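You operate a simulated robot arm through the tools that you are given. There is no shell and no other tool. Be economical: measure what you need, move in short steps, check, and stop when the job is done.

You run a simulated two-armed robot. Do the job below in one go: nothing can be reset, and whatever is moved stays where it is left.

Task
On the door side of the work table, fold the teal towel in half.

The check looks at the end state, three seconds after you hand in, the way a careful person would. Anything else that was tipped, shoved, dropped, spilled or broken makes it a failure. Flat cloth is picked up by pressing the open fingertips on it (5 to 10 N) and closing them slowly along it; thin cloth reads only 2 to 8 mm in the jaws.

Robot
Two 7-joint arms with two-finger parallel grippers on one trunk, on a base that drives. Base frame: it is fixed to the floor where the robot stands at the start and does not move with it; the origin is under the middle of the robot, x ahead of it, y to its left, z up; the surface under the hand at the start is at about z = 0.78. Lengths are in m, angles in rad, forces in N, time in s.
The left shoulder is at the start at [0.085, 0.182, 1.015], the right one opposite. With the tool pointing down near the work surface each hand reaches from about 0.32 to 0.76 m from the robot's upright axis, wherever it stands, measured 20 degrees to its own side. Places, roughly: door side of the work table [0.5, -0.5, 0.8]; teal towel [0.5, 0.1, 0.8]. Payload 3.91 kg a hand.
The tool frame of a hand sits at the grasp point between the pads (the TCP): z along the fingers, y along the line on which they close. The tips reach 0.03 m beyond it. Largest opening 0.11 m; finger width 0.02, thickness 0.01; the body of the gripper, 0.048 by 0.112 m, starts 0.055 m behind the TCP.
Orientation is told as [roll, pitch, yaw] about the base's x, y, z axes, in that order, counted from this pose: with the fingers straight down and closing along the base's y, the tool's x points along the base's -x, its y along +y and its z along -z.

Tools
- The arms move only by the tool send_rows. It takes "left_targets", "right_targets" or both (then of equal length, played together; a hand with none holds still); each is a list of rows, each an object (a shift or turn left out is 0, a gripper value left out holds the last) with "dp": the shift along the tool's x, y, z in m, a list of three; "dr": the turn, a rotation vector about the tool's x, y, z in rad, a list of three; "grip": the closure, from 0 (fully open) to 1 (shut). In form: [{"dp": [x, y, z], "dr": [wx, wy, wz], "grip": grip}, ...]. A call has 1 to 12 rows; each row is the pose to reach, as a shift and turn from the pose commanded when the call began, along the tool's axes at that moment. Each row takes 0.2 s and may step no farther than 0.05 m and 0.15 rad from the row before; otherwise, or with a gripper value out of range, the whole call is refused. A pose out of reach is approached as far as the arm can. The call stops where the force on the tool passes 40 N (or 10 N more than at its start, if that is more) or the arm is blocked; 0.2 s more then pass. The fingers move at their own pace (about 0.072 m/s each) and stop on an object; they squeeze with about 20 N. The grip force told is the motor's: it shows also when the fingers shut on nothing. Time passes only in rows, and 0.2 s behind the last, so rows that repeat a pose let the fingers close. The reply holds the time, the measured pose of the TCP, the force on the tool along the base axes, the opening and the grip force, in the units named above and with some noise, with the torque about the TCP (base axes, N m) and any sound that the robot's microphone picked up.
- Cameras (640 x 400 px; columns grow to the right, rows downward): "scene" is now at [0.2202, 0.0461, 1.186]; the picture's right is [0.47, -0.88, 0.00], its down [-0.64, -0.34, -0.69] and it looks along [0.61, 0.32, -0.73] (base axes); focal length 214 px, centre (320, 200). "left" rides on the left gripper at [0.072, -0.017, -0.103] in its tool frame; the picture's right is [0.23, 0.97, 0.00], its down [-0.76, 0.18, -0.62] and it looks along [-0.61, 0.14, 0.78] (tool axes); focal length 222 px, centre (320, 200). "right" rides on the right gripper at [0.072, 0.017, -0.103] in its tool frame; the picture's right is [-0.23, 0.97, 0.00], its down [-0.76, -0.18, -0.62] and it looks along [-0.61, -0.14, 0.78] (tool axes); focal length 222 px, centre (320, 200). There is no depth. A picture from a camera that has moved, and an enlarged one, comes with that camera's place and axes in the base frame and with its lens. The place of the scene camera against the robot may be out by one fixed shift of up to 0.012 m in any direction.
- grab_frame(camera): a new picture of that camera. It takes no simulated time.
- raise_lower(by): slides the trunk up (or, below 0, down) by that many m; the arms and the scene camera ride with it, the base frame stays. It gives what a move gives, with no picture.
- base_move(legs): drives the robot by 1 to 6 legs, each [ahead, left, turn to the left] in m, m and rad, along the robot's own axes; the way and the turn of a leg run together, so that a leg with both is an arc; at most 1.5 m and 3.142 rad a leg. The arms and the cameras ride along, it lands a little off, and it stops where it bumps. It gives what a move gives.
- pan_tilt(pan, tilt): turns the head with the scene camera to pan (to the left, within 1.396 rad either way) and tilt (down, from -0.506 to 1.204), counted from straight ahead of the robot. It gives what a move gives.
- close_up(camera, box): a new picture of the part [left, top, right, bottom] of that camera's present view, enlarged. It takes no simulated time.
- job_done(): hands the job in; it is judged then, once.

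Work in short steps. Places have to be worked out from the pictures, the camera data and where the tool is seen: move nearer, look again, correct. Check each grasp and each placing, and mend what went wrong. You have 120 turns and 88 pictures in all, those below and enlarged ones among them. Open the grippers and draw the arms clear of the work before you hand the job in, unless the task says otherwise; then end with one line.

The tools are called after "Request:" as name(argument=value, ...) on one line, values as JSON. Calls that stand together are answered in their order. send_rows: Moves the arms, as the interface text tells. Its arguments: {"type":"object","properties":{"left_targets":{"type":"array","items":{"type":"object","properties":{"dp":{"type":"array","items":{"type":"number"}},"dr":{"type":"array","items":{"type":"number"}},"grip":{"type":"number"}}}},"right_targets":{"type":"array","items":{"type":"object","properties":{"dp":{"type":"array","items":{"type":"number"}},"dr":{"type":"array","items":{"type":"number"}},"grip":{"type":"number"}}}}},"required":[]} The other tools are called the same way: raise_lower (by) slides the trunk up or down; base_move (legs) drives the base; pan_tilt (pan, tilt) turns the head that bears the scene camera; grab_frame (camera) takes a picture; close_up (camera, box) takes an enlarged picture of a part of a camera's view; job_done () hands the job in.

At the start:

```text
t: 0.0
left_tool_pos: [0.3554, 0.3494, 1.0278]
left_ee_rot: [0.0, -0.001, -0.001]
left_contact_force: [-0.5, 0.2, 0.5]
left_wrist_torque: [0.02, -0.01, 0.02]
left_opening: 0.11
left_grasp_force: 0.1
right_tool_pos: [0.5195, -0.0577, 0.9868]
right_ee_rot: [0.001, -0.001, -0.001]
right_contact_force: [-0.8, -0.1, 0.3]
right_wrist_torque: [0.03, 0.01, 0.0]
right_opening: 0.1101
right_grasp_force: 0.0
trunk travel left (down, up): [-0.275, 0.239]
robot x, y, heading: [-0.0048, 0.0007, 0.004]
head pan, tilt: [0.487, 0.813]
```

scene: 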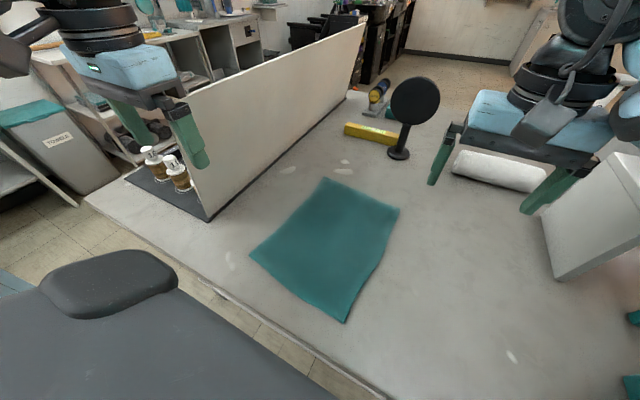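
right: 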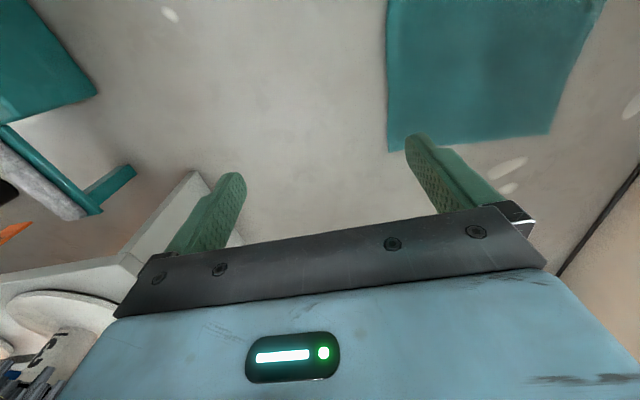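
left: 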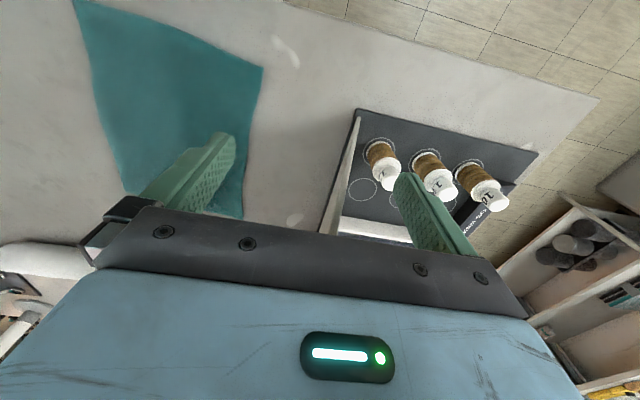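

I'll start by looking to the right, where the door side is; the right wrist camera shows another teal thing there.

Request:
pan_tilt(pan=-0.6, tilt=0.75)

Request:
grab_frame(camera="scene")

```text
t: 1.3
left_tool_pos: [0.3561, 0.3502, 1.0273]
left_ee_rot: [0.001, 0.0, 0.0]
left_contact_force: [0.1, 1.1, 0.3]
left_wrist_torque: [0.02, 0.01, -0.02]
left_opening: 0.1099
left_grasp_force: 0.0
right_tool_pos: [0.519, -0.0582, 0.987]
right_ee_rot: [0.001, -0.002, 0.001]
right_contact_force: [0.1, 0.0, 0.7]
right_wrist_torque: [0.0, 0.02, 0.0]
right_opening: 0.1102
right_grasp_force: 0.0
trunk travel left (down, up): [-0.275, 0.239]
robot x, y, heading: [0.0001, -0.0014, 0.004]
head pan, tilt: [-0.6, 0.75]
```

```text
84 pictures are left
camera scene: at [0.2179, -0.0382, 1.1911], right [-0.56, -0.83, 0.0], down [-0.56, 0.39, -0.73], along [0.6, -0.41, -0.68], focal length 214 px, centre (320, 200)
```

scene: 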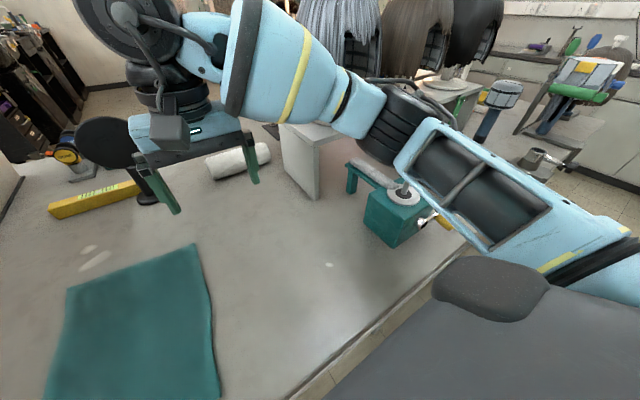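

The teal thing seems to be a machine box. I'll look further right to see the door side.

Request:
pan_tilt(pan=-1.1, tilt=0.6)

Request:
grab_frame(camera="scene")

Request:
pan_tilt(pan=0, tilt=0.3)

Request:
grab_frame(camera="scene")

```text
t: 2.3
left_tool_pos: [0.355, 0.3501, 1.0268]
left_ee_rot: [0.001, -0.001, 0.0]
left_contact_force: [0.7, -0.1, 0.6]
left_wrist_torque: [0.01, 0.02, 0.0]
left_opening: 0.1097
left_grasp_force: 0.1
right_tool_pos: [0.5204, -0.0585, 0.9872]
right_ee_rot: [0.0, -0.001, 0.001]
right_contact_force: [0.1, 0.6, -0.3]
right_wrist_torque: [-0.02, -0.02, 0.01]
right_opening: 0.11
right_grasp_force: 0.0
trunk travel left (down, up): [-0.275, 0.239]
robot x, y, heading: [0.0012, -0.0022, 0.001]
head pan, tilt: [-1.1, 0.6]
```

```text
83 pictures are left
camera scene: at [0.1897, -0.0701, 1.2039], right [-0.89, -0.45, 0.0], down [-0.26, 0.5, -0.82], along [0.38, -0.73, -0.57], focal length 214 px, centre (320, 200)
```

scene: 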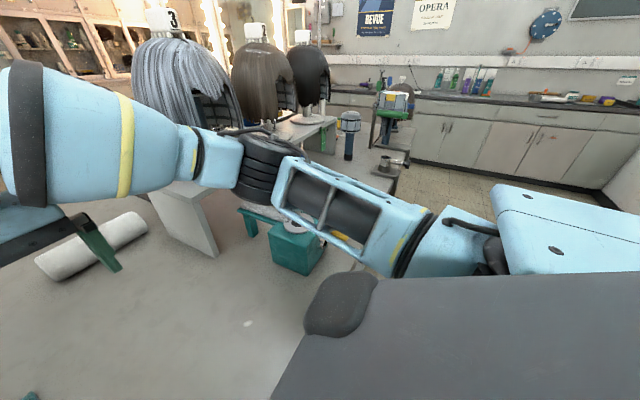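

```text
t: 3.6
left_tool_pos: [0.3555, 0.3487, 1.0276]
left_ee_rot: [0.0, -0.001, 0.0]
left_contact_force: [-0.7, 0.3, 0.2]
left_wrist_torque: [-0.06, 0.01, -0.02]
left_opening: 0.1101
left_grasp_force: 0.0
right_tool_pos: [0.5197, -0.0578, 0.9873]
right_ee_rot: [0.001, -0.003, -0.002]
right_contact_force: [0.0, 0.5, 0.1]
right_wrist_torque: [-0.01, 0.01, 0.01]
right_opening: 0.1099
right_grasp_force: 0.1
trunk travel left (down, up): [-0.275, 0.239]
robot x, y, heading: [0.0013, -0.0007, 0.004]
head pan, tilt: [0.0, 0.3]
```

```text
82 pictures are left
camera scene: at [0.2429, 0.0085, 1.2314], right [0.0, -1.0, 0.0], down [-0.3, 0.0, -0.96], along [0.96, 0.0, -0.3], focal length 214 px, centre (320, 200)
```

scene: 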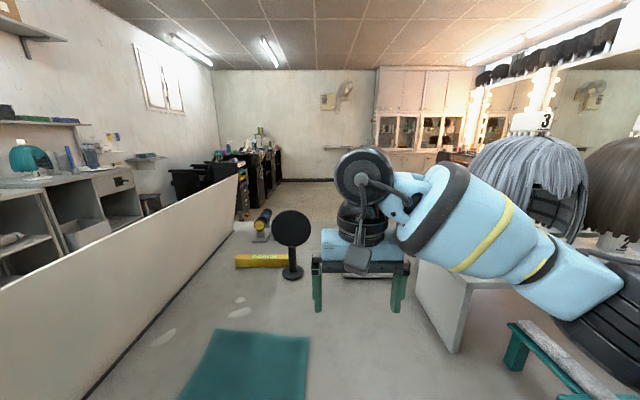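

No second towel: the teal item at right is a machine. The partition (y≈0.42) splits the table and the towel (about x 0.34–0.64, y 0.05–0.26) lies on the door side, so I'll fold it there. I move both hands above the far corners with the fingers part-closed.

Request:
send_rows(left_targets=[{"dp": [-0.02, -0.03, 0], "grip": 0.6}, {"dp": [-0.06, -0.055, 0.01]}, {"dp": [-0.1, -0.08, 0.02]}, {"dp": [-0.14, -0.1, 0.03]}, {"dp": [-0.18, -0.11, 0.045]}, {"dp": [-0.22, -0.115, 0.06]}, {"dp": [-0.245, -0.12, 0.077]}, {"dp": [-0.245, -0.12, 0.077]}], right_targets=[{"dp": [-0.01, 0.015, 0], "grip": 0.6}, {"dp": [-0.02, 0.03, 0.01]}, {"dp": [-0.03, 0.045, 0.015]}, {"dp": [-0.04, 0.06, 0.02]}, {"dp": [-0.05, 0.075, 0.025]}, {"dp": [-0.06, 0.09, 0.03]}, {"dp": [-0.07, 0.108, 0.037]}, {"dp": [-0.07, 0.108, 0.037]}])

Request:
pan_tilt(pan=0.25, tilt=0.85)

Request:
grab_frame(camera="scene")

Request:
grab_frame(camera="left")

Request:
grab_frame(camera="right")

```text
t: 4.0
left_tool_pos: [0.3663, 0.3275, 1.0258]
left_ee_rot: [0.018, 0.024, 0.014]
left_contact_force: [-8.6, 5.3, -1.7]
left_wrist_torque: [-0.32, -0.56, 0.02]
left_opening: 0.0537
left_grasp_force: 6.7
right_tool_pos: [0.5275, -0.0397, 0.9861]
right_ee_rot: [-0.002, -0.001, 0.002]
right_contact_force: [1.3, 0.5, -0.3]
right_wrist_torque: [-0.05, -0.04, 0.0]
right_opening: 0.047
right_grasp_force: 0.1
trunk travel left (down, up): [-0.275, 0.239]
robot x, y, heading: [-0.001, 0.0033, 0.001]
head pan, tilt: [0.0, 0.3]
stopped in row 2 (left hand): the force on the tool passed its limit at 72 N (the readings are from after the stop); the commanded pose is now the measured one
```

```text
t: 5.0
left_tool_pos: [0.3668, 0.3269, 1.0248]
left_ee_rot: [0.016, 0.023, 0.01]
left_contact_force: [-28.7, 11.6, -8.6]
left_wrist_torque: [-0.63, -0.9, 1.02]
left_opening: 0.0498
left_grasp_force: 6.2
right_tool_pos: [0.5266, -0.0394, 0.9866]
right_ee_rot: [0.001, -0.001, 0.001]
right_contact_force: [0.8, -1.1, -0.9]
right_wrist_torque: [-0.01, 0.03, 0.03]
right_opening: 0.0442
right_grasp_force: 0.1
trunk travel left (down, up): [-0.275, 0.239]
robot x, y, heading: [-0.0007, -0.0002, 0.002]
head pan, tilt: [0.25, 0.85]
```

```text
81 pictures are left
camera scene: at [0.2218, 0.0302, 1.1837], right [0.25, -0.97, 0.0], down [-0.73, -0.19, -0.66], along [0.64, 0.16, -0.75], focal length 214 px, centre (320, 200)
```

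scene: 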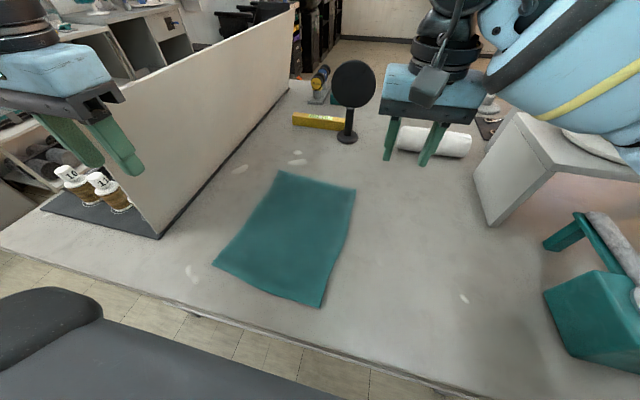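

```text
80 pictures are left
camera left: at [0.2971, 0.3055, 1.1317], right [-0.24, 0.97, 0.02], down [0.77, 0.18, 0.61], along [0.59, 0.16, -0.79], focal length 222 px, centre (320, 200)
```

left: 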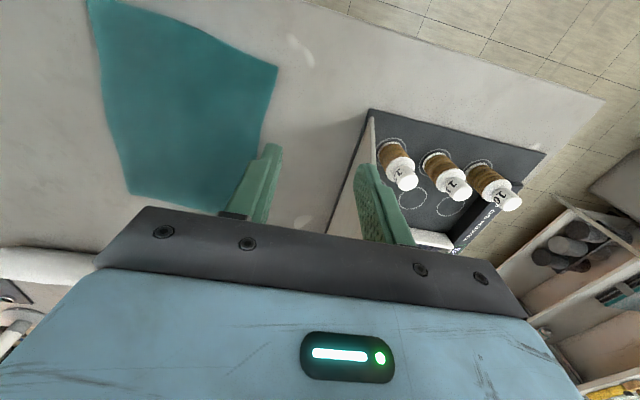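

```text
79 pictures are left
camera right: at [0.4547, -0.0235, 1.0897], right [0.23, 0.97, 0.0], down [0.76, -0.18, 0.63], along [0.61, -0.14, -0.78], focal length 222 px, centre (320, 200)
```

right: 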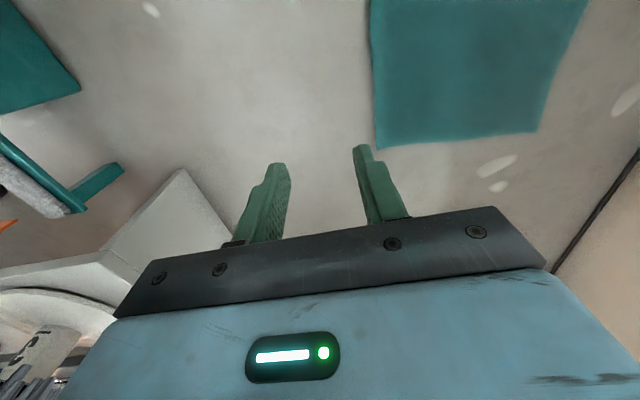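

The left hand hit something, likely the near end of the partition. I'll look closer before backing off.

Request:
close_up(camera="left", box=[200, 80, 460, 260])

Request:
close_up(camera="scene", box=[0, 0, 320, 250])

```text
2.22 times, centred on (330, 170) of left
camera zoom: at [0.2971, 0.3055, 1.1317], right [-0.24, 0.97, 0.02], down [0.77, 0.18, 0.61], along [0.59, 0.16, -0.79], focal length 494 px, centre (298, 267)
```

zoom: 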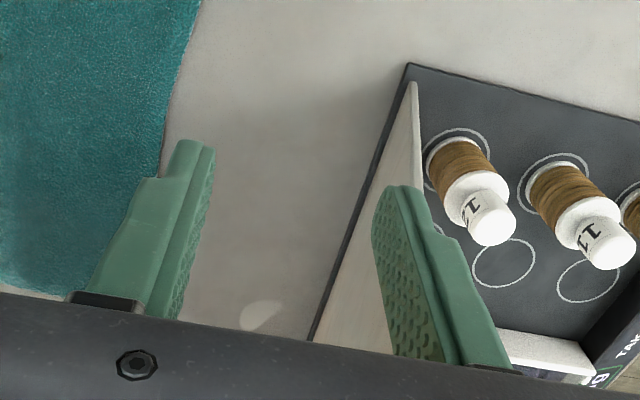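

```text
1.60 times, centred on (160, 125) of scene
camera zoom: at [0.2218, 0.0302, 1.1837], right [0.25, -0.97, 0.0], down [-0.73, -0.19, -0.66], along [0.64, 0.16, -0.75], focal length 343 px, centre (576, 320)
```

zoom: 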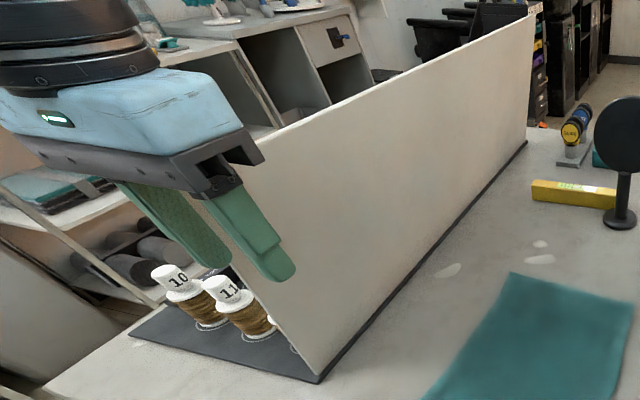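

The gripper body's outer front corner is against the partition's near end (x≈0.385, y≈0.39). I back straight off, then move inward well clear before going forward.

Request:
send_rows(left_targets=[{"dp": [0.015, 0, 0]}, {"dp": [0.04, 0, 0]}, {"dp": [0.04, -0.03, 0]}, {"dp": [0.035, -0.07, 0]}, {"dp": [0.03, -0.1, 0]}, {"dp": [0.03, -0.1, 0]}])

Request:
grab_frame(camera="scene")

```text
t: 6.4
left_tool_pos: [0.3431, 0.2247, 1.0257]
left_ee_rot: [0.015, 0.022, 0.014]
left_contact_force: [0.3, 0.0, 0.0]
left_wrist_torque: [-0.02, -0.02, 0.0]
left_opening: 0.044
left_grasp_force: 0.1
right_tool_pos: [0.5302, -0.0416, 0.9852]
right_ee_rot: [0.0, -0.001, -0.002]
right_contact_force: [0.0, 0.8, -0.4]
right_wrist_torque: [0.02, 0.0, -0.01]
right_opening: 0.0438
right_grasp_force: 0.0
trunk travel left (down, up): [-0.275, 0.239]
robot x, y, heading: [0.0009, 0.0015, 0.001]
head pan, tilt: [0.25, 0.85]
```

```text
76 pictures are left
camera scene: at [0.225, 0.0289, 1.1831], right [0.25, -0.97, 0.0], down [-0.73, -0.19, -0.66], along [0.64, 0.16, -0.75], focal length 214 px, centre (320, 200)
```

scene: 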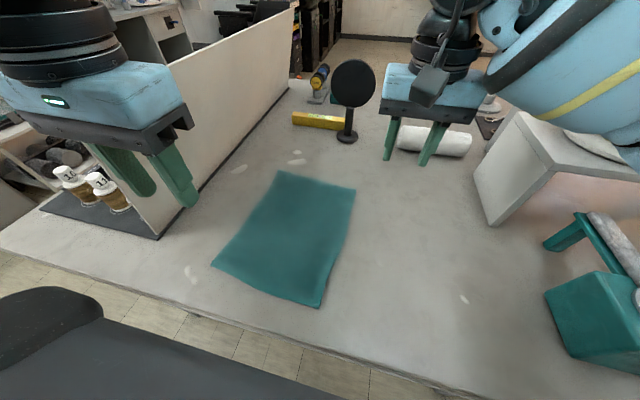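

The partition is unmoved. Both cameras agree the far corners are about B(0.647,0.250) and C(0.622,0.025). I move both hands above them, at z≈0.90.

Request:
send_rows(left_targets=[{"dp": [-0.04, 0, 0.0], "dr": [0.015, -0.022, 0.014]}, {"dp": [-0.08, 0, 0.01], "dr": [0.015, -0.022, 0.014]}, {"dp": [-0.12, -0.002, 0.03], "dr": [0.015, -0.022, 0.014]}, {"dp": [-0.16, -0.003, 0.05], "dr": [0.015, -0.022, 0.014]}, {"dp": [-0.2, -0.003, 0.07], "dr": [0.015, -0.022, 0.014]}, {"dp": [-0.24, -0.003, 0.09], "dr": [0.015, -0.022, 0.014]}, {"dp": [-0.27, -0.003, 0.11], "dr": [0.015, -0.022, 0.014]}, {"dp": [-0.285, -0.003, 0.126], "dr": [0.015, -0.022, 0.014]}, {"dp": [-0.285, -0.003, 0.126], "dr": [0.015, -0.022, 0.014]}], right_targets=[{"dp": [-0.01, 0.01, 0.01]}, {"dp": [-0.02, 0.02, 0.02]}, {"dp": [-0.03, 0.03, 0.03]}, {"dp": [-0.04, 0.045, 0.04]}, {"dp": [-0.05, 0.06, 0.05]}, {"dp": [-0.06, 0.07, 0.06]}, {"dp": [-0.07, 0.08, 0.07]}, {"dp": [-0.077, 0.0936, 0.085]}, {"dp": [-0.077, 0.0936, 0.085]}])

Request:
grab_frame(camera="scene")

Request:
grab_frame(camera="left")

Request:
grab_frame(camera="right")

```text
t: 8.6
left_tool_pos: [0.6297, 0.2343, 0.9377]
left_ee_rot: [-0.018, -0.083, 0.012]
left_contact_force: [-0.1, 0.7, 0.4]
left_wrist_torque: [-0.01, 0.02, 0.01]
left_opening: 0.044
left_grasp_force: 0.0
left hand out of reach, approached as far as the arm can: row 8
right_tool_pos: [0.6035, 0.0531, 0.9003]
right_ee_rot: [0.0, -0.003, 0.004]
right_contact_force: [-1.2, -0.5, -0.8]
right_wrist_torque: [0.0, -0.04, -0.02]
right_opening: 0.0443
right_grasp_force: 0.0
trunk travel left (down, up): [-0.275, 0.239]
robot x, y, heading: [0.0018, 0.0046, 0.005]
head pan, tilt: [0.25, 0.85]
stopped in row 9 (left hand): the arm was blocked; the commanded pose is now the measured one
```

```text
75 pictures are left
camera scene: at [0.221, 0.0289, 1.1825], right [0.25, -0.97, 0.0], down [-0.72, -0.19, -0.66], along [0.64, 0.17, -0.75], focal length 214 px, centre (320, 200)
```

scene: 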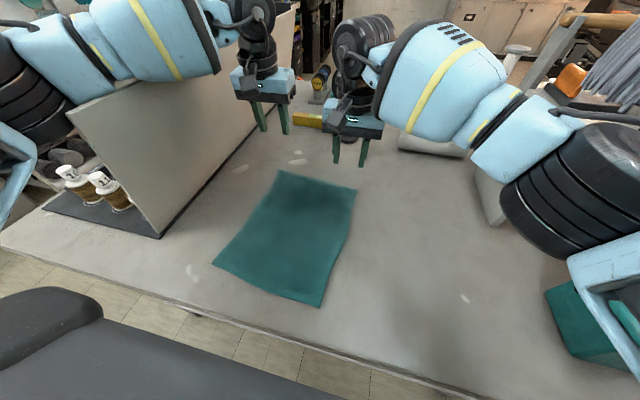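

```text
74 pictures are left
camera left: at [0.5492, 0.2162, 1.0352], right [-0.24, 0.97, -0.04], down [0.7, 0.2, 0.68], along [0.67, 0.14, -0.73], focal length 222 px, centre (320, 200)
```

left: 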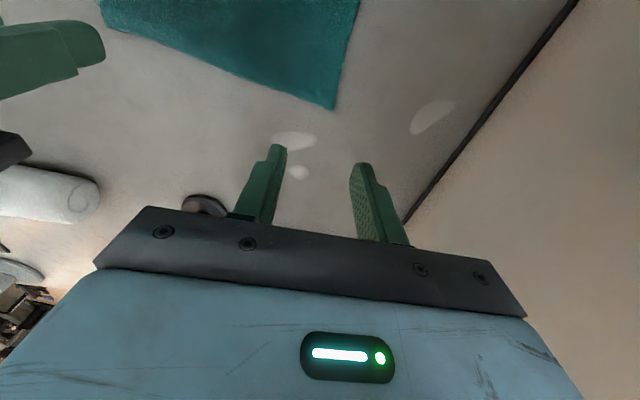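

```text
73 pictures are left
camera right: at [0.5318, 0.0708, 1.0032], right [0.22, 0.97, 0.0], down [0.76, -0.18, 0.63], along [0.61, -0.14, -0.78], focal length 222 px, centre (320, 200)
```

right: 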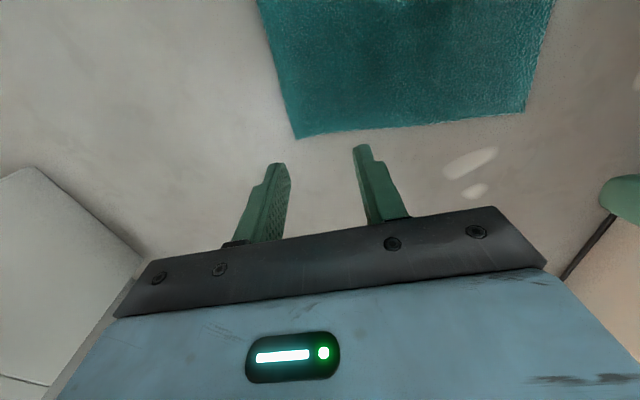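

The left forearm is running over the top of the partition and gets blocked there. I'll raise the trunk so the elbow has clearance, then look.

Request:
raise_lower(by=0.14)

Request:
grab_frame(camera="scene")

```text
t: 10.3
left_tool_pos: [0.6188, 0.2355, 1.15]
left_ee_rot: [-0.014, -0.216, 0.012]
left_contact_force: [0.8, 1.2, -0.3]
left_wrist_torque: [0.04, -0.02, -0.02]
left_opening: 0.0438
left_grasp_force: 0.0
right_tool_pos: [0.6081, 0.0537, 1.0403]
right_ee_rot: [-0.001, 0.003, 0.002]
right_contact_force: [1.0, 1.0, -0.4]
right_wrist_torque: [0.04, 0.04, 0.01]
right_opening: 0.0442
right_grasp_force: 0.0
trunk travel left (down, up): [-0.415, 0.099]
robot x, y, heading: [0.0009, 0.003, -0.001]
head pan, tilt: [0.25, 0.85]
```

```text
72 pictures are left
camera scene: at [0.1816, 0.03, 1.3301], right [0.25, -0.97, 0.0], down [-0.73, -0.19, -0.66], along [0.64, 0.17, -0.75], focal length 214 px, centre (320, 200)
```

scene: 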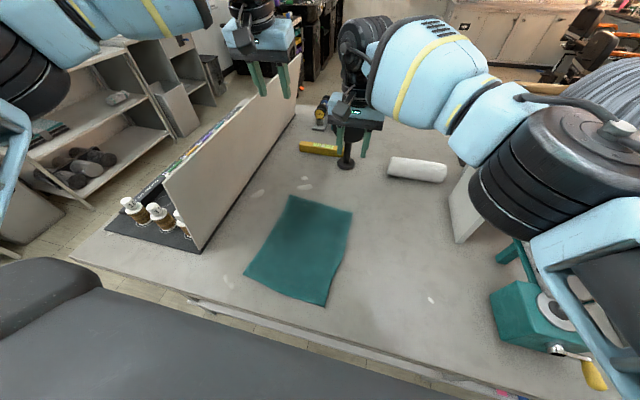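

Raised, the left arm is free. I'll shift the base 0.08 m to the right to get the left elbow off the partition.

Request:
base_move(legs=[[0, -0.08, 0]])

Request:
grab_frame(camera="scene")

```text
t: 11.7
left_tool_pos: [0.6184, 0.1539, 1.1506]
left_ee_rot: [-0.017, -0.218, 0.013]
left_contact_force: [0.9, -0.5, -0.1]
left_wrist_torque: [0.03, -0.02, -0.01]
left_opening: 0.0441
left_grasp_force: 0.0
right_tool_pos: [0.6083, -0.0261, 1.0406]
right_ee_rot: [-0.001, -0.001, 0.0]
right_contact_force: [-1.1, 0.1, 0.2]
right_wrist_torque: [-0.01, 0.03, 0.02]
right_opening: 0.0442
right_grasp_force: 0.2
trunk travel left (down, up): [-0.415, 0.099]
robot x, y, heading: [0.0012, -0.0808, -0.0]
head pan, tilt: [0.25, 0.85]
```

```text
71 pictures are left
camera scene: at [0.1814, -0.0505, 1.3303], right [0.25, -0.97, 0.0], down [-0.73, -0.19, -0.66], along [0.64, 0.16, -0.75], focal length 214 px, centre (320, 200)
```

scene: 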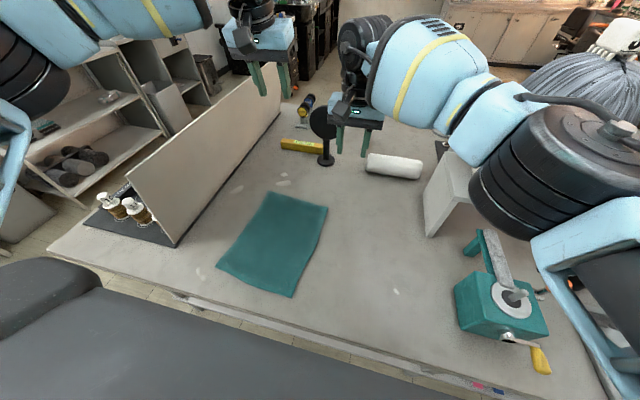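

Clear now. I level the left hand and bring both back above the far corners, staying high.

Request:
send_rows(left_targets=[{"dp": [0.005, 0.03, 0.02], "dr": [-0.005, 0.07, 0.003]}, {"dp": [0.015, 0.055, 0.045], "dr": [-0.01, 0.14, 0.008]}, {"dp": [0.025, 0.07, 0.075], "dr": [-0.017, 0.217, 0.013]}, {"dp": [0.038, 0.07, 0.104], "dr": [-0.017, 0.217, 0.013]}, {"dp": [0.038, 0.07, 0.104], "dr": [-0.017, 0.217, 0.013]}], right_targets=[{"dp": [0, 0.01, 0.01]}, {"dp": [0, 0.03, 0.025]}, {"dp": [0, 0.05, 0.04]}, {"dp": [0, 0.078, 0.06]}, {"dp": [0, 0.078, 0.06]}])

```text
t: 13.1
left_tool_pos: [0.6015, 0.2208, 1.0406]
left_ee_rot: [0.001, -0.003, -0.005]
left_contact_force: [0.9, -0.4, 0.6]
left_wrist_torque: [-0.04, -0.01, -0.03]
left_opening: 0.044
left_grasp_force: 0.2
right_tool_pos: [0.6302, -0.0326, 0.9868]
right_ee_rot: [0.008, -0.004, -0.105]
right_contact_force: [0.1, -0.5, 0.0]
right_wrist_torque: [-0.01, 0.0, 0.02]
right_opening: 0.0442
right_grasp_force: 0.1
right hand out of reach, approached as far as the arm can: row 3, 4, 5
trunk travel left (down, up): [-0.415, 0.099]
robot x, y, heading: [0.0016, -0.0763, 0.001]
head pan, tilt: [0.25, 0.85]
stopped in row 5 (right hand): the arm was blocked; the commanded pose is now the measured one
```

The right arm can't reach across to the left this far. I'll turn the robot left so the towel is centred, first lifting the left hand well above the partition and easing the right hand over.

Request:
send_rows(left_targets=[{"dp": [0, 0, -0.04]}, {"dp": [0, 0, -0.08]}, {"dp": [0.03, -0.02, -0.11]}, {"dp": [0.06, -0.05, -0.13]}, {"dp": [0.08, -0.08, -0.13]}, {"dp": [0.08, -0.08, -0.13]}], right_targets=[{"dp": [0, -0.02, -0.02]}, {"dp": [0, -0.05, -0.04], "dr": [0, 0, -0.05]}, {"dp": [0.02, -0.07, -0.06], "dr": [0, 0, -0.1]}, {"dp": [0.03, -0.09, -0.06], "dr": [0, 0, -0.105]}, {"dp": [0.03, -0.1, -0.06], "dr": [0, 0, -0.105]}, {"dp": [0.03, -0.1, -0.06], "dr": [0, 0, -0.105]}])

Request:
base_move(legs=[[0, 0, 0.3]])

Request:
pan_tilt(pan=0.0, tilt=0.85)

Request:
grab_frame(camera="scene")

```text
t: 14.5
left_tool_pos: [0.5233, 0.1416, 1.1686]
left_ee_rot: [-0.001, -0.004, -0.003]
left_contact_force: [-0.3, 0.2, -0.2]
left_wrist_torque: [-0.02, -0.02, 0.01]
left_opening: 0.0439
left_grasp_force: 0.2
right_tool_pos: [0.5882, -0.1278, 1.0452]
right_ee_rot: [0.008, -0.004, 0.005]
right_contact_force: [0.0, 0.9, -0.6]
right_wrist_torque: [0.01, 0.02, 0.0]
right_opening: 0.0439
right_grasp_force: 0.2
trunk travel left (down, up): [-0.415, 0.099]
robot x, y, heading: [0.0024, -0.0807, 0.002]
head pan, tilt: [0.25, 0.85]
```

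```text
t: 15.8
left_tool_pos: [0.4373, 0.2839, 1.1706]
left_ee_rot: [0.003, -0.002, 0.288]
left_contact_force: [0.7, 0.2, -0.5]
left_wrist_torque: [0.0, -0.01, -0.02]
left_opening: 0.044
left_grasp_force: 0.1
right_tool_pos: [0.5776, 0.0446, 1.0454]
right_ee_rot: [0.008, -0.003, 0.297]
right_contact_force: [-0.4, 0.3, 0.4]
right_wrist_torque: [-0.02, 0.0, -0.01]
right_opening: 0.0441
right_grasp_force: 0.0
trunk travel left (down, up): [-0.415, 0.099]
robot x, y, heading: [0.0034, -0.0789, 0.295]
head pan, tilt: [0.25, 0.85]
```

```text
t: 16.6
left_tool_pos: [0.438, 0.2835, 1.1705]
left_ee_rot: [0.002, 0.0, 0.291]
left_contact_force: [0.2, 1.1, -0.2]
left_wrist_torque: [0.01, -0.01, 0.02]
left_opening: 0.0439
left_grasp_force: 0.1
right_tool_pos: [0.5777, 0.0443, 1.045]
right_ee_rot: [0.01, -0.004, 0.298]
right_contact_force: [0.2, 0.6, -0.4]
right_wrist_torque: [-0.02, -0.03, 0.01]
right_opening: 0.044
right_grasp_force: 0.1
trunk travel left (down, up): [-0.415, 0.099]
robot x, y, heading: [-0.0001, -0.0786, 0.293]
head pan, tilt: [0.0, 0.85]
```

```text
70 pictures are left
camera scene: at [0.176, -0.0165, 1.3303], right [0.29, -0.96, 0.0], down [-0.72, -0.22, -0.66], along [0.63, 0.19, -0.75], focal length 214 px, centre (320, 200)
```

scene: 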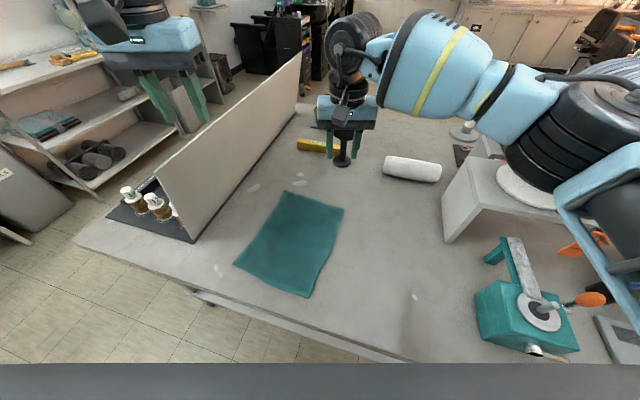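

Base turned cleanly. Now bring both hands above the far corners again, keeping yaw 0.29.

Request:
send_rows(left_targets=[{"dp": [-0.02, -0.03, 0]}, {"dp": [-0.05, -0.06, 0]}, {"dp": [-0.08, -0.09, 0.01]}, {"dp": [-0.115, -0.113, 0.03]}, {"dp": [-0.145, -0.113, 0.06]}, {"dp": [-0.164, -0.113, 0.09]}, {"dp": [-0.164, -0.113, 0.12]}, {"dp": [-0.164, -0.113, 0.16]}, {"dp": [-0.164, -0.113, 0.16]}], right_targets=[{"dp": [-0.003, 0, 0.01]}, {"dp": [-0.006, 0, 0.02]}, {"dp": [-0.01, 0, 0.03]}, {"dp": [-0.014, 0, 0.04]}, {"dp": [-0.02, 0, 0.05]}, {"dp": [-0.024, 0, 0.06]}, {"dp": [-0.028, 0, 0.07]}, {"dp": [-0.028, 0, 0.08]}, {"dp": [-0.028, 0, 0.08]}])

Request:
grab_frame(camera="scene")

```text
t: 18.6
left_tool_pos: [0.5018, 0.2869, 0.9914]
left_ee_rot: [0.002, -0.003, 0.289]
left_contact_force: [-0.8, -0.9, -0.9]
left_wrist_torque: [0.04, 0.0, -0.01]
left_opening: 0.044
left_grasp_force: 0.0
left hand out of reach, approached as far as the arm can: row 1, 2, 3, 4, 5, 6, 7, 8, 9
right_tool_pos: [0.6051, 0.0521, 0.9659]
right_ee_rot: [0.011, -0.008, 0.297]
right_contact_force: [0.1, 0.4, 0.3]
right_wrist_torque: [0.03, -0.03, 0.01]
right_opening: 0.0441
right_grasp_force: 0.0
trunk travel left (down, up): [-0.415, 0.099]
robot x, y, heading: [0.0009, -0.0781, 0.296]
head pan, tilt: [0.0, 0.85]
```

```text
69 pictures are left
camera scene: at [0.1752, -0.0177, 1.3305], right [0.29, -0.96, 0.0], down [-0.72, -0.22, -0.66], along [0.63, 0.19, -0.75], focal length 214 px, centre (320, 200)
```

scene: 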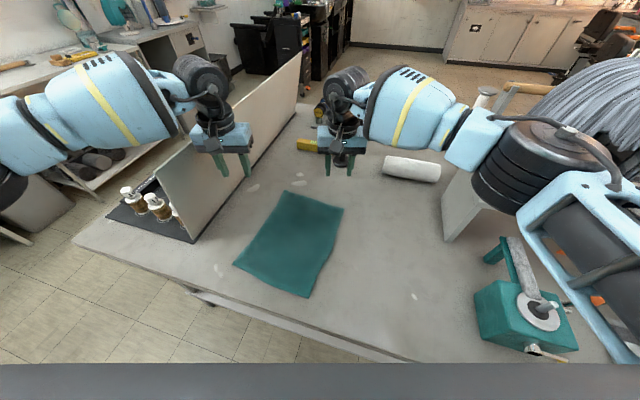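

The left arm seems to hit a wrist limit going inward; the earlier right-hand stop suggests it wants to yaw while crossing. I'll try the left inward with counter-clockwise yaw.

Request:
send_rows(left_targets=[{"dp": [0, 0, 0], "dr": [0, 0, -0.12]}, {"dp": [0, -0.02, 0], "dr": [0, 0, -0.24]}, {"dp": [0, -0.04, 0], "dr": [0, 0, -0.36]}, {"dp": [0, -0.06, 0], "dr": [0, 0, -0.36]}, {"dp": [0, -0.06, 0], "dr": [0, 0, -0.36]}])

```text
t: 19.8
left_tool_pos: [0.4817, 0.2538, 0.9852]
left_ee_rot: [0.002, -0.001, 0.651]
left_contact_force: [-0.1, -0.6, 0.5]
left_wrist_torque: [0.02, -0.04, 0.02]
left_opening: 0.0443
left_grasp_force: 0.1
left hand out of reach, approached as far as the arm can: row 2, 3, 4, 5
right_tool_pos: [0.6056, 0.0538, 0.9652]
right_ee_rot: [0.008, -0.006, 0.299]
right_contact_force: [-0.4, -0.2, -0.4]
right_wrist_torque: [-0.02, 0.01, -0.01]
right_opening: 0.044
right_grasp_force: 0.1
trunk travel left (down, up): [-0.415, 0.099]
robot x, y, heading: [-0.0017, -0.0805, 0.297]
head pan, tilt: [0.0, 0.85]
```

Still limited. I'll test whether a shorter reach lets the left arm come inward: pull back toward the robot at height, then inward, to find what limits it.

Request:
send_rows(left_targets=[{"dp": [0.0, 0, -0.04], "dr": [0, 0, 0.12]}, {"dp": [0.03, 0, -0.08], "dr": [0, 0, 0.24]}, {"dp": [0.06, 0.0, -0.12], "dr": [0, 0, 0.36]}, {"dp": [0.08, -0.02, -0.14], "dr": [0, 0, 0.36]}, {"dp": [0.09, -0.05, -0.14], "dr": [0, 0, 0.36]}, {"dp": [0.09, -0.08, -0.14], "dr": [0, 0, 0.36]}, {"dp": [0.09, -0.11, -0.14], "dr": [0, 0, 0.36]}, {"dp": [0.09, -0.11, -0.14], "dr": [0, 0, 0.36]}])

Request:
grab_frame(camera="scene")

```text
t: 21.6
left_tool_pos: [0.4325, 0.2108, 1.1113]
left_ee_rot: [0.001, 0.0, 0.289]
left_contact_force: [0.0, -0.4, 0.9]
left_wrist_torque: [-0.02, 0.0, 0.0]
left_opening: 0.044
left_grasp_force: 0.1
left hand out of reach, approached as far as the arm can: row 4, 5, 6, 7, 8
right_tool_pos: [0.6055, 0.0537, 0.9648]
right_ee_rot: [0.01, -0.004, 0.297]
right_contact_force: [-0.2, 0.6, -0.2]
right_wrist_torque: [0.01, 0.01, 0.01]
right_opening: 0.0438
right_grasp_force: 0.0
trunk travel left (down, up): [-0.415, 0.099]
robot x, y, heading: [0.0031, -0.0794, 0.298]
head pan, tilt: [0.0, 0.85]
```

```text
68 pictures are left
camera scene: at [0.176, -0.0166, 1.3303], right [0.29, -0.96, 0.0], down [-0.72, -0.22, -0.66], along [0.63, 0.19, -0.75], focal length 214 px, centre (320, 200)
```

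scene: 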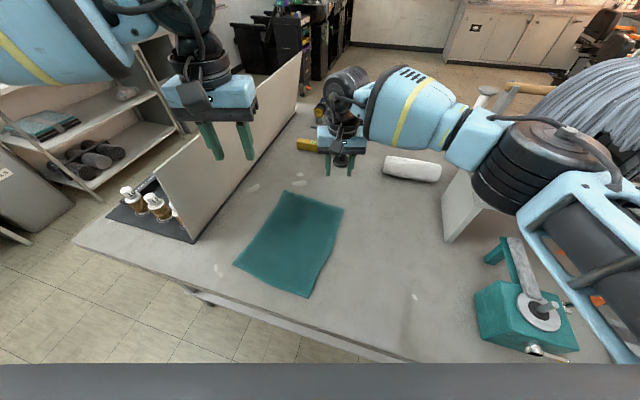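

The left arm is cramped by the partition and its inward limit. Better plan: with the right hand pinch the middle of the towel's right edge and drag it ~0.17 m to the right, clear of the partition (deeper into the door side). I bring the right hand above that edge.

Request:
send_rows(right_targets=[{"dp": [0.03, 0.005, 0.01], "dr": [0, 0, 0.08]}, {"dp": [0.065, 0.01, 0.03], "dr": [0, 0, 0.16]}, {"dp": [0.1, 0.015, 0.05], "dr": [0, 0, 0.24]}, {"dp": [0.13, 0.021, 0.075], "dr": [0, 0, 0.297]}, {"dp": [0.13, 0.021, 0.09], "dr": [0, 0, 0.297]}, {"dp": [0.13, 0.021, 0.09], "dr": [0, 0, 0.297]}])

Request:
grab_frame(camera="right")

Request:
grab_frame(camera="scene")

```text
t: 23.0
left_tool_pos: [0.4339, 0.2111, 1.1095]
left_ee_rot: [0.001, -0.001, 0.288]
left_contact_force: [0.2, 0.2, 0.5]
left_wrist_torque: [-0.01, 0.01, -0.05]
left_opening: 0.0441
left_grasp_force: 0.1
right_tool_pos: [0.4735, 0.0367, 0.8745]
right_ee_rot: [0.01, 0.0, 0.001]
right_contact_force: [0.6, 0.2, 1.0]
right_wrist_torque: [0.04, 0.0, 0.01]
right_opening: 0.0439
right_grasp_force: 0.1
trunk travel left (down, up): [-0.415, 0.099]
robot x, y, heading: [0.0038, -0.0756, 0.293]
head pan, tilt: [0.0, 0.85]
```

```text
67 pictures are left
camera right: at [0.4008, 0.0534, 0.977], right [0.23, 0.97, 0.01], down [0.76, -0.18, 0.62], along [0.61, -0.13, -0.78], focal length 222 px, centre (320, 200)
```

right: 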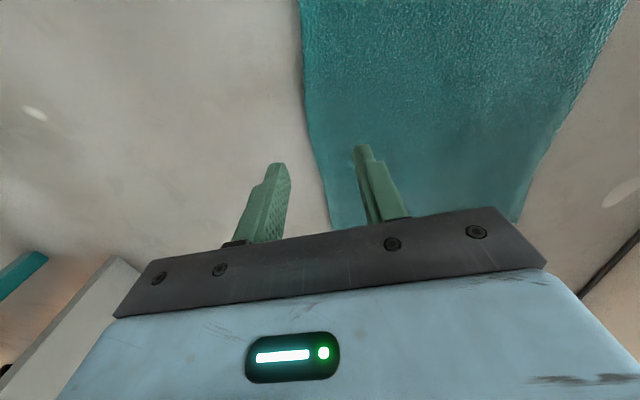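

```text
66 pictures are left
camera scene: at [0.1758, -0.0166, 1.3303], right [0.29, -0.96, 0.0], down [-0.72, -0.22, -0.66], along [0.63, 0.19, -0.75], focal length 214 px, centre (320, 200)
```

scene: 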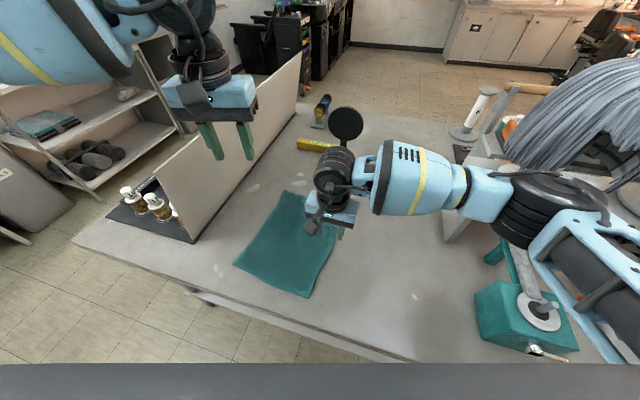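

The edge lies at y≈0.030 here. I shift 0.025 m inward so both tips press on cloth, and descend to just above it.

Request:
send_rows(right_targets=[{"dp": [0, 0.025, 0.02], "dr": [0.01, 0, 0]}, {"dp": [0, 0.025, 0.04], "dr": [0.01, 0, 0]}, {"dp": [0, 0.025, 0.053], "dr": [0.01, 0, 0]}, {"dp": [0, 0.025, 0.057], "dr": [0.01, 0, 0]}, {"dp": [0, 0.025, 0.06], "dr": [0.01, 0, 0]}, {"dp": [0, 0.025, 0.06], "dr": [0.01, 0, 0]}])

Request:
grab_frame(camera="right")

```text
t: 24.4
left_tool_pos: [0.4333, 0.2097, 1.1108]
left_ee_rot: [0.001, -0.003, 0.289]
left_contact_force: [-0.2, -0.1, 0.4]
left_wrist_torque: [0.03, 0.02, 0.0]
left_opening: 0.0439
left_grasp_force: 0.1
right_tool_pos: [0.4757, 0.0627, 0.8159]
right_ee_rot: [0.0, 0.0, 0.0]
right_contact_force: [-0.6, 0.2, -0.4]
right_wrist_torque: [0.0, 0.01, 0.0]
right_opening: 0.044
right_grasp_force: 0.1
trunk travel left (down, up): [-0.415, 0.099]
robot x, y, heading: [-0.0001, -0.0785, 0.291]
head pan, tilt: [0.0, 0.85]
```

```text
65 pictures are left
camera right: at [0.4023, 0.0801, 0.9177], right [0.23, 0.97, 0.0], down [0.76, -0.18, 0.62], along [0.61, -0.14, -0.78], focal length 222 px, centre (320, 200)
```

right: 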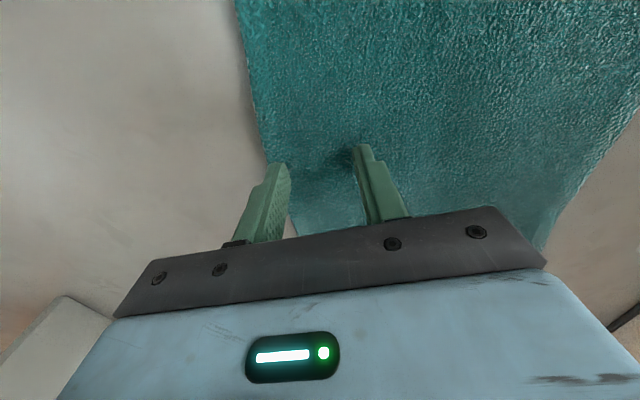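

Outer tip is just at the edge; I nudge 6 mm inward and press down a few mm at a time.

Request:
send_rows(right_targets=[{"dp": [0, 0.006, 0.0]}, {"dp": [0, 0.006, 0.003]}, {"dp": [0, 0.006, 0.006]}, {"dp": [0, 0.006, 0.006]}])

```text
t: 25.4
left_tool_pos: [0.4324, 0.2111, 1.1128]
left_ee_rot: [0.003, -0.003, 0.29]
left_contact_force: [0.4, 0.0, -0.4]
left_wrist_torque: [-0.03, 0.0, -0.03]
left_opening: 0.0438
left_grasp_force: 0.1
right_tool_pos: [0.4746, 0.0679, 0.8127]
right_ee_rot: [0.003, -0.006, 0.001]
right_contact_force: [0.2, -1.8, 28.2]
right_wrist_torque: [-0.29, 0.01, 0.03]
right_opening: 0.0437
right_grasp_force: 0.0
trunk travel left (down, up): [-0.415, 0.099]
robot x, y, heading: [0.0063, -0.0764, 0.292]
head pan, tilt: [0.0, 0.85]
```

28 N is too much; I ease up ~2.5 mm and close slowly.

Request:
send_rows(right_targets=[{"dp": [0, 0, -0.0025]}, {"dp": [0, 0, -0.0025]}])

```text
t: 26.0
left_tool_pos: [0.4341, 0.2111, 1.112]
left_ee_rot: [0.001, -0.001, 0.291]
left_contact_force: [0.0, -0.1, -0.2]
left_wrist_torque: [-0.01, -0.01, -0.02]
left_opening: 0.0441
left_grasp_force: 0.1
right_tool_pos: [0.4729, 0.0693, 0.8123]
right_ee_rot: [0.002, -0.003, 0.0]
right_contact_force: [4.9, 1.1, 21.8]
right_wrist_torque: [-0.04, -0.13, 0.01]
right_opening: 0.0437
right_grasp_force: 0.1
trunk travel left (down, up): [-0.415, 0.099]
robot x, y, heading: [-0.001, -0.0806, 0.294]
head pan, tilt: [0.0, 0.85]
```

Roughly 2.6 N per mm; I ease 5 mm more.

Request:
send_rows(right_targets=[{"dp": [0, 0, -0.005]}, {"dp": [0, 0, -0.005]}])

```text
t: 26.6
left_tool_pos: [0.4338, 0.2097, 1.1109]
left_ee_rot: [0.002, 0.0, 0.29]
left_contact_force: [0.5, -0.6, 0.3]
left_wrist_torque: [0.02, 0.0, 0.02]
left_opening: 0.0441
left_grasp_force: 0.0
right_tool_pos: [0.474, 0.067, 0.8148]
right_ee_rot: [-0.004, 0.002, 0.001]
right_contact_force: [0.6, -0.9, 0.0]
right_wrist_torque: [0.0, 0.03, 0.0]
right_opening: 0.0439
right_grasp_force: 0.1
trunk travel left (down, up): [-0.415, 0.099]
robot x, y, heading: [0.0041, -0.0776, 0.294]
head pan, tilt: [0.0, 0.85]
```

Just off the surface now; press 3 mm and close slowly while watching the force.

Request:
send_rows(right_targets=[{"dp": [0, 0, 0.0015]}, {"dp": [0, 0, 0.003]}, {"dp": [0, 0, 0.003]}])

```text
t: 27.4
left_tool_pos: [0.4335, 0.2103, 1.1106]
left_ee_rot: [0.001, 0.0, 0.29]
left_contact_force: [0.3, -1.1, -0.5]
left_wrist_torque: [0.02, 0.04, 0.04]
left_opening: 0.0441
left_grasp_force: 0.0
right_tool_pos: [0.4741, 0.0679, 0.8137]
right_ee_rot: [0.0, 0.001, 0.0]
right_contact_force: [0.5, -0.7, 3.2]
right_wrist_torque: [-0.04, -0.04, 0.01]
right_opening: 0.0444
right_grasp_force: 0.2
trunk travel left (down, up): [-0.415, 0.099]
robot x, y, heading: [0.0012, -0.078, 0.295]
head pan, tilt: [0.0, 0.85]
```

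3.2 N; press 1 mm more and close slowly.

Request:
send_rows(right_targets=[{"dp": [0, 0, 0.001]}, {"dp": [0, 0, 0.001], "grip": 0.65}, {"dp": [0, 0, 0.001], "grip": 0.7}, {"dp": [0, 0, 0.001], "grip": 0.75}, {"dp": [0, 0, 0.001], "grip": 0.8}, {"dp": [0, 0, 0.001], "grip": 0.85}, {"dp": [0, 0, 0.001], "grip": 0.9}, {"dp": [0, 0, 0.001], "grip": 0.95}, {"dp": [0, 0, 0.001], "grip": 1.0}, {"dp": [0, 0, 0.001], "grip": 1.0}, {"dp": [0, 0, 0.001], "grip": 1.0}])

Request:
grab_frame(camera="right")

```text
t: 29.8
left_tool_pos: [0.4333, 0.2118, 1.1107]
left_ee_rot: [0.003, -0.003, 0.29]
left_contact_force: [-0.2, 0.3, 0.1]
left_wrist_torque: [-0.01, -0.01, -0.01]
left_opening: 0.044
left_grasp_force: 0.0
right_tool_pos: [0.4745, 0.0684, 0.8137]
right_ee_rot: [0.0, 0.0, 0.0]
right_contact_force: [-0.1, 0.5, 5.5]
right_wrist_torque: [-0.03, 0.02, -0.02]
right_opening: 0.0045
right_grasp_force: 19.9
trunk travel left (down, up): [-0.415, 0.099]
robot x, y, heading: [-0.0022, -0.0784, 0.295]
head pan, tilt: [0.0, 0.85]
```

```text
64 pictures are left
camera right: at [0.4023, 0.0854, 0.9159], right [0.23, 0.97, 0.0], down [0.76, -0.18, 0.62], along [0.61, -0.14, -0.78], focal length 222 px, centre (320, 200)
```

right: 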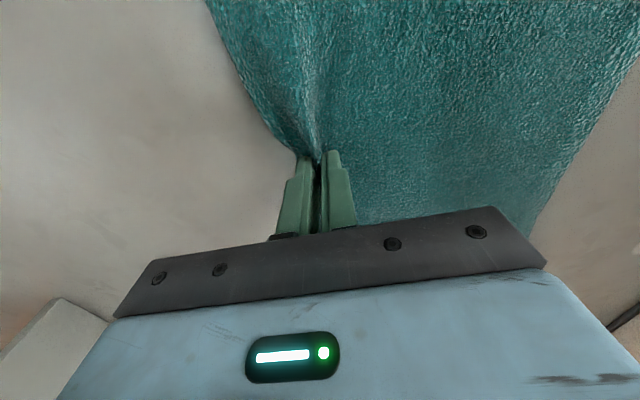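

Cloth is held (4.5 mm). I lift 6 mm and drag it 0.17 m to the right, slowly.

Request:
send_rows(right_targets=[{"dp": [0, 0, -0.006]}, {"dp": [0, -0.012, -0.006]}, {"dp": [0, -0.028, -0.006]}, {"dp": [0, -0.044, -0.006]}, {"dp": [0, -0.06, -0.006]}, {"dp": [0, -0.077, -0.006]}, {"dp": [0, -0.094, -0.006]}, {"dp": [0, -0.112, -0.006]}, {"dp": [0, -0.13, -0.006]}, {"dp": [0, -0.148, -0.006]}, {"dp": [0, -0.165, -0.006]}, {"dp": [0, -0.165, -0.006]}])

Request:
grab_frame(camera="scene")

Request:
grab_frame(camera="right")

```text
t: 32.4
left_tool_pos: [0.4347, 0.2107, 1.1112]
left_ee_rot: [0.0, -0.003, 0.289]
left_contact_force: [-0.1, 0.1, 0.6]
left_wrist_torque: [-0.03, -0.01, 0.02]
left_opening: 0.0441
left_grasp_force: 0.2
right_tool_pos: [0.4749, -0.0985, 0.8197]
right_ee_rot: [-0.001, 0.0, 0.001]
right_contact_force: [-0.1, 0.4, -0.1]
right_wrist_torque: [-0.01, 0.03, -0.03]
right_opening: 0.0044
right_grasp_force: 20.2
trunk travel left (down, up): [-0.415, 0.099]
robot x, y, heading: [-0.0019, -0.0812, 0.299]
head pan, tilt: [0.0, 0.85]
```

```text
63 pictures are left
camera scene: at [0.1761, -0.0162, 1.3303], right [0.29, -0.96, 0.0], down [-0.72, -0.22, -0.66], along [0.63, 0.19, -0.75], focal length 214 px, centre (320, 200)
```

scene: 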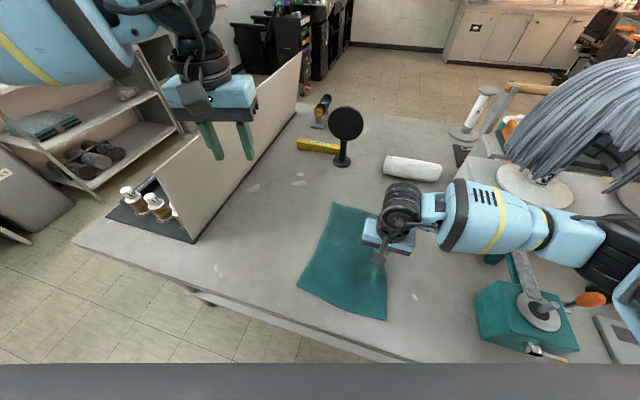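

```text
62 pictures are left
camera right: at [0.4028, -0.0809, 0.9212], right [0.23, 0.97, 0.0], down [0.76, -0.18, 0.62], along [0.61, -0.14, -0.78], focal length 222 px, centre (320, 200)
```

right: 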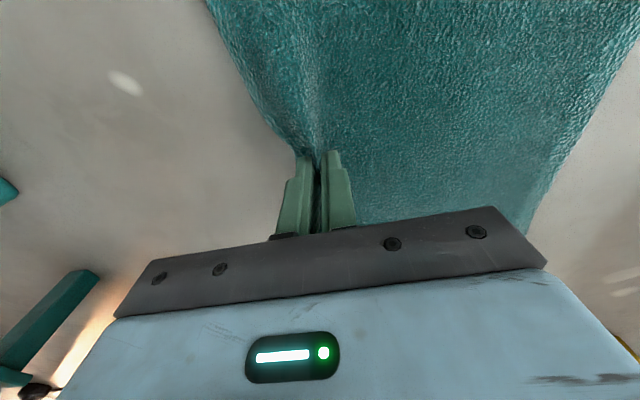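

The towel slid over flat. I lower, release, and lift straight up.

Request:
send_rows(right_targets=[{"dp": [0, 0, 0.004]}, {"dp": [0, 0, 0.004], "grip": 0.85}, {"dp": [0, 0, 0.004], "grip": 0.7}, {"dp": [0, 0, 0.004], "grip": 0.6}, {"dp": [0, 0, 0.0], "grip": 0.6}, {"dp": [0, 0, -0.04]}, {"dp": [0, 0, -0.09]}, {"dp": [0, 0, -0.14]}, {"dp": [0, 0, -0.19]}, {"dp": [0, 0, -0.19]}])

Request:
grab_frame(camera="scene")

Request:
grab_frame(camera="right")

```text
t: 34.6
left_tool_pos: [0.433, 0.2109, 1.1108]
left_ee_rot: [0.002, -0.001, 0.29]
left_contact_force: [0.6, 0.2, -0.3]
left_wrist_torque: [-0.01, -0.02, -0.01]
left_opening: 0.0439
left_grasp_force: 0.0
right_tool_pos: [0.4723, -0.0976, 1.0085]
right_ee_rot: [0.0, 0.0, 0.001]
right_contact_force: [-0.1, -0.5, 0.7]
right_wrist_torque: [-0.01, -0.01, 0.0]
right_opening: 0.0441
right_grasp_force: 0.0
trunk travel left (down, up): [-0.415, 0.099]
robot x, y, heading: [0.0034, -0.0802, 0.293]
head pan, tilt: [0.0, 0.85]
```

```text
61 pictures are left
camera scene: at [0.1763, -0.0168, 1.3302], right [0.29, -0.96, 0.0], down [-0.72, -0.22, -0.66], along [0.63, 0.19, -0.75], focal length 214 px, centre (320, 200)
```

scene: 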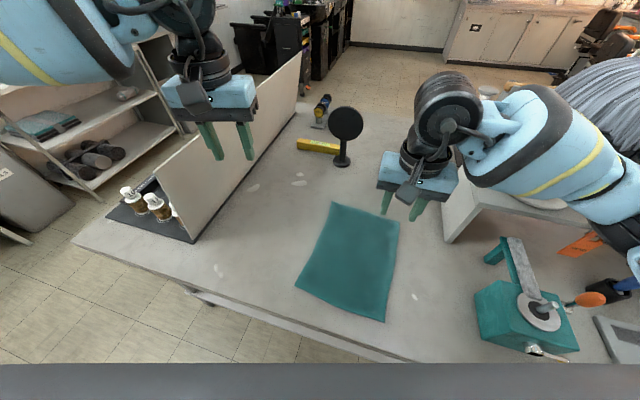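

```text
60 pictures are left
camera right: at [0.4, -0.0802, 1.1117], right [0.23, 0.97, 0.0], down [0.76, -0.18, 0.62], along [0.61, -0.14, -0.78], focal length 222 px, centre (320, 200)
```

right: 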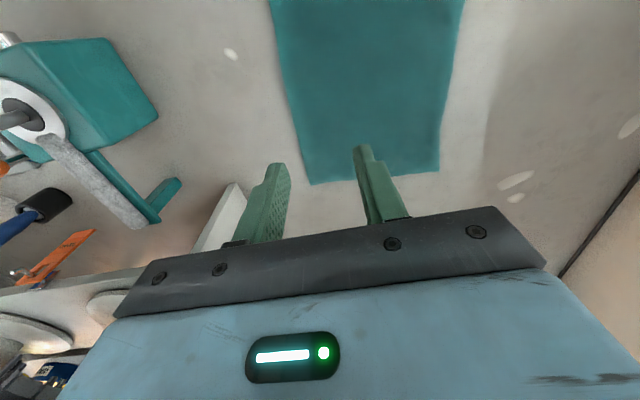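

The towel is flat and intact, now y≈-0.15…0.07. I'll look at the right side before moving the base and right arm near the wigs.

Request:
pan_tilt(pan=-0.8, tilt=0.6)

Request:
grab_frame(camera="scene")

```text
t: 35.7
left_tool_pos: [0.4338, 0.2117, 1.1109]
left_ee_rot: [0.001, -0.004, 0.289]
left_contact_force: [0.5, -0.3, -0.7]
left_wrist_torque: [0.01, 0.03, -0.05]
left_opening: 0.044
left_grasp_force: 0.1
right_tool_pos: [0.4721, -0.0967, 1.009]
right_ee_rot: [-0.001, 0.001, 0.0]
right_contact_force: [-0.3, -0.4, -0.7]
right_wrist_torque: [0.04, 0.05, 0.02]
right_opening: 0.0439
right_grasp_force: 0.1
trunk travel left (down, up): [-0.415, 0.099]
robot x, y, heading: [0.0021, -0.0771, 0.294]
head pan, tilt: [-0.799, 0.6]
```

```text
59 pictures are left
camera scene: at [0.1786, -0.0819, 1.3511], right [-0.48, -0.88, 0.0], down [-0.49, 0.27, -0.82], along [0.72, -0.4, -0.57], focal length 214 px, centre (320, 200)
```

scene: 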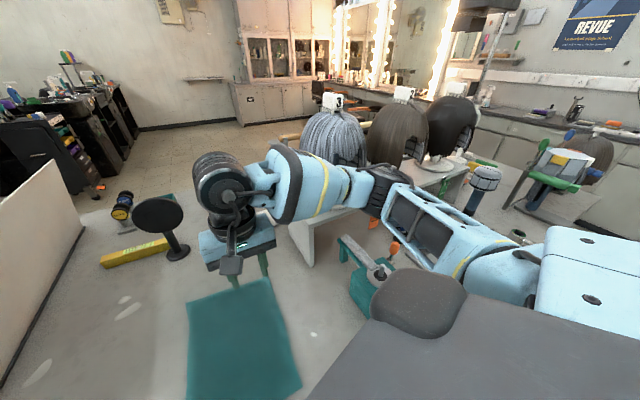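

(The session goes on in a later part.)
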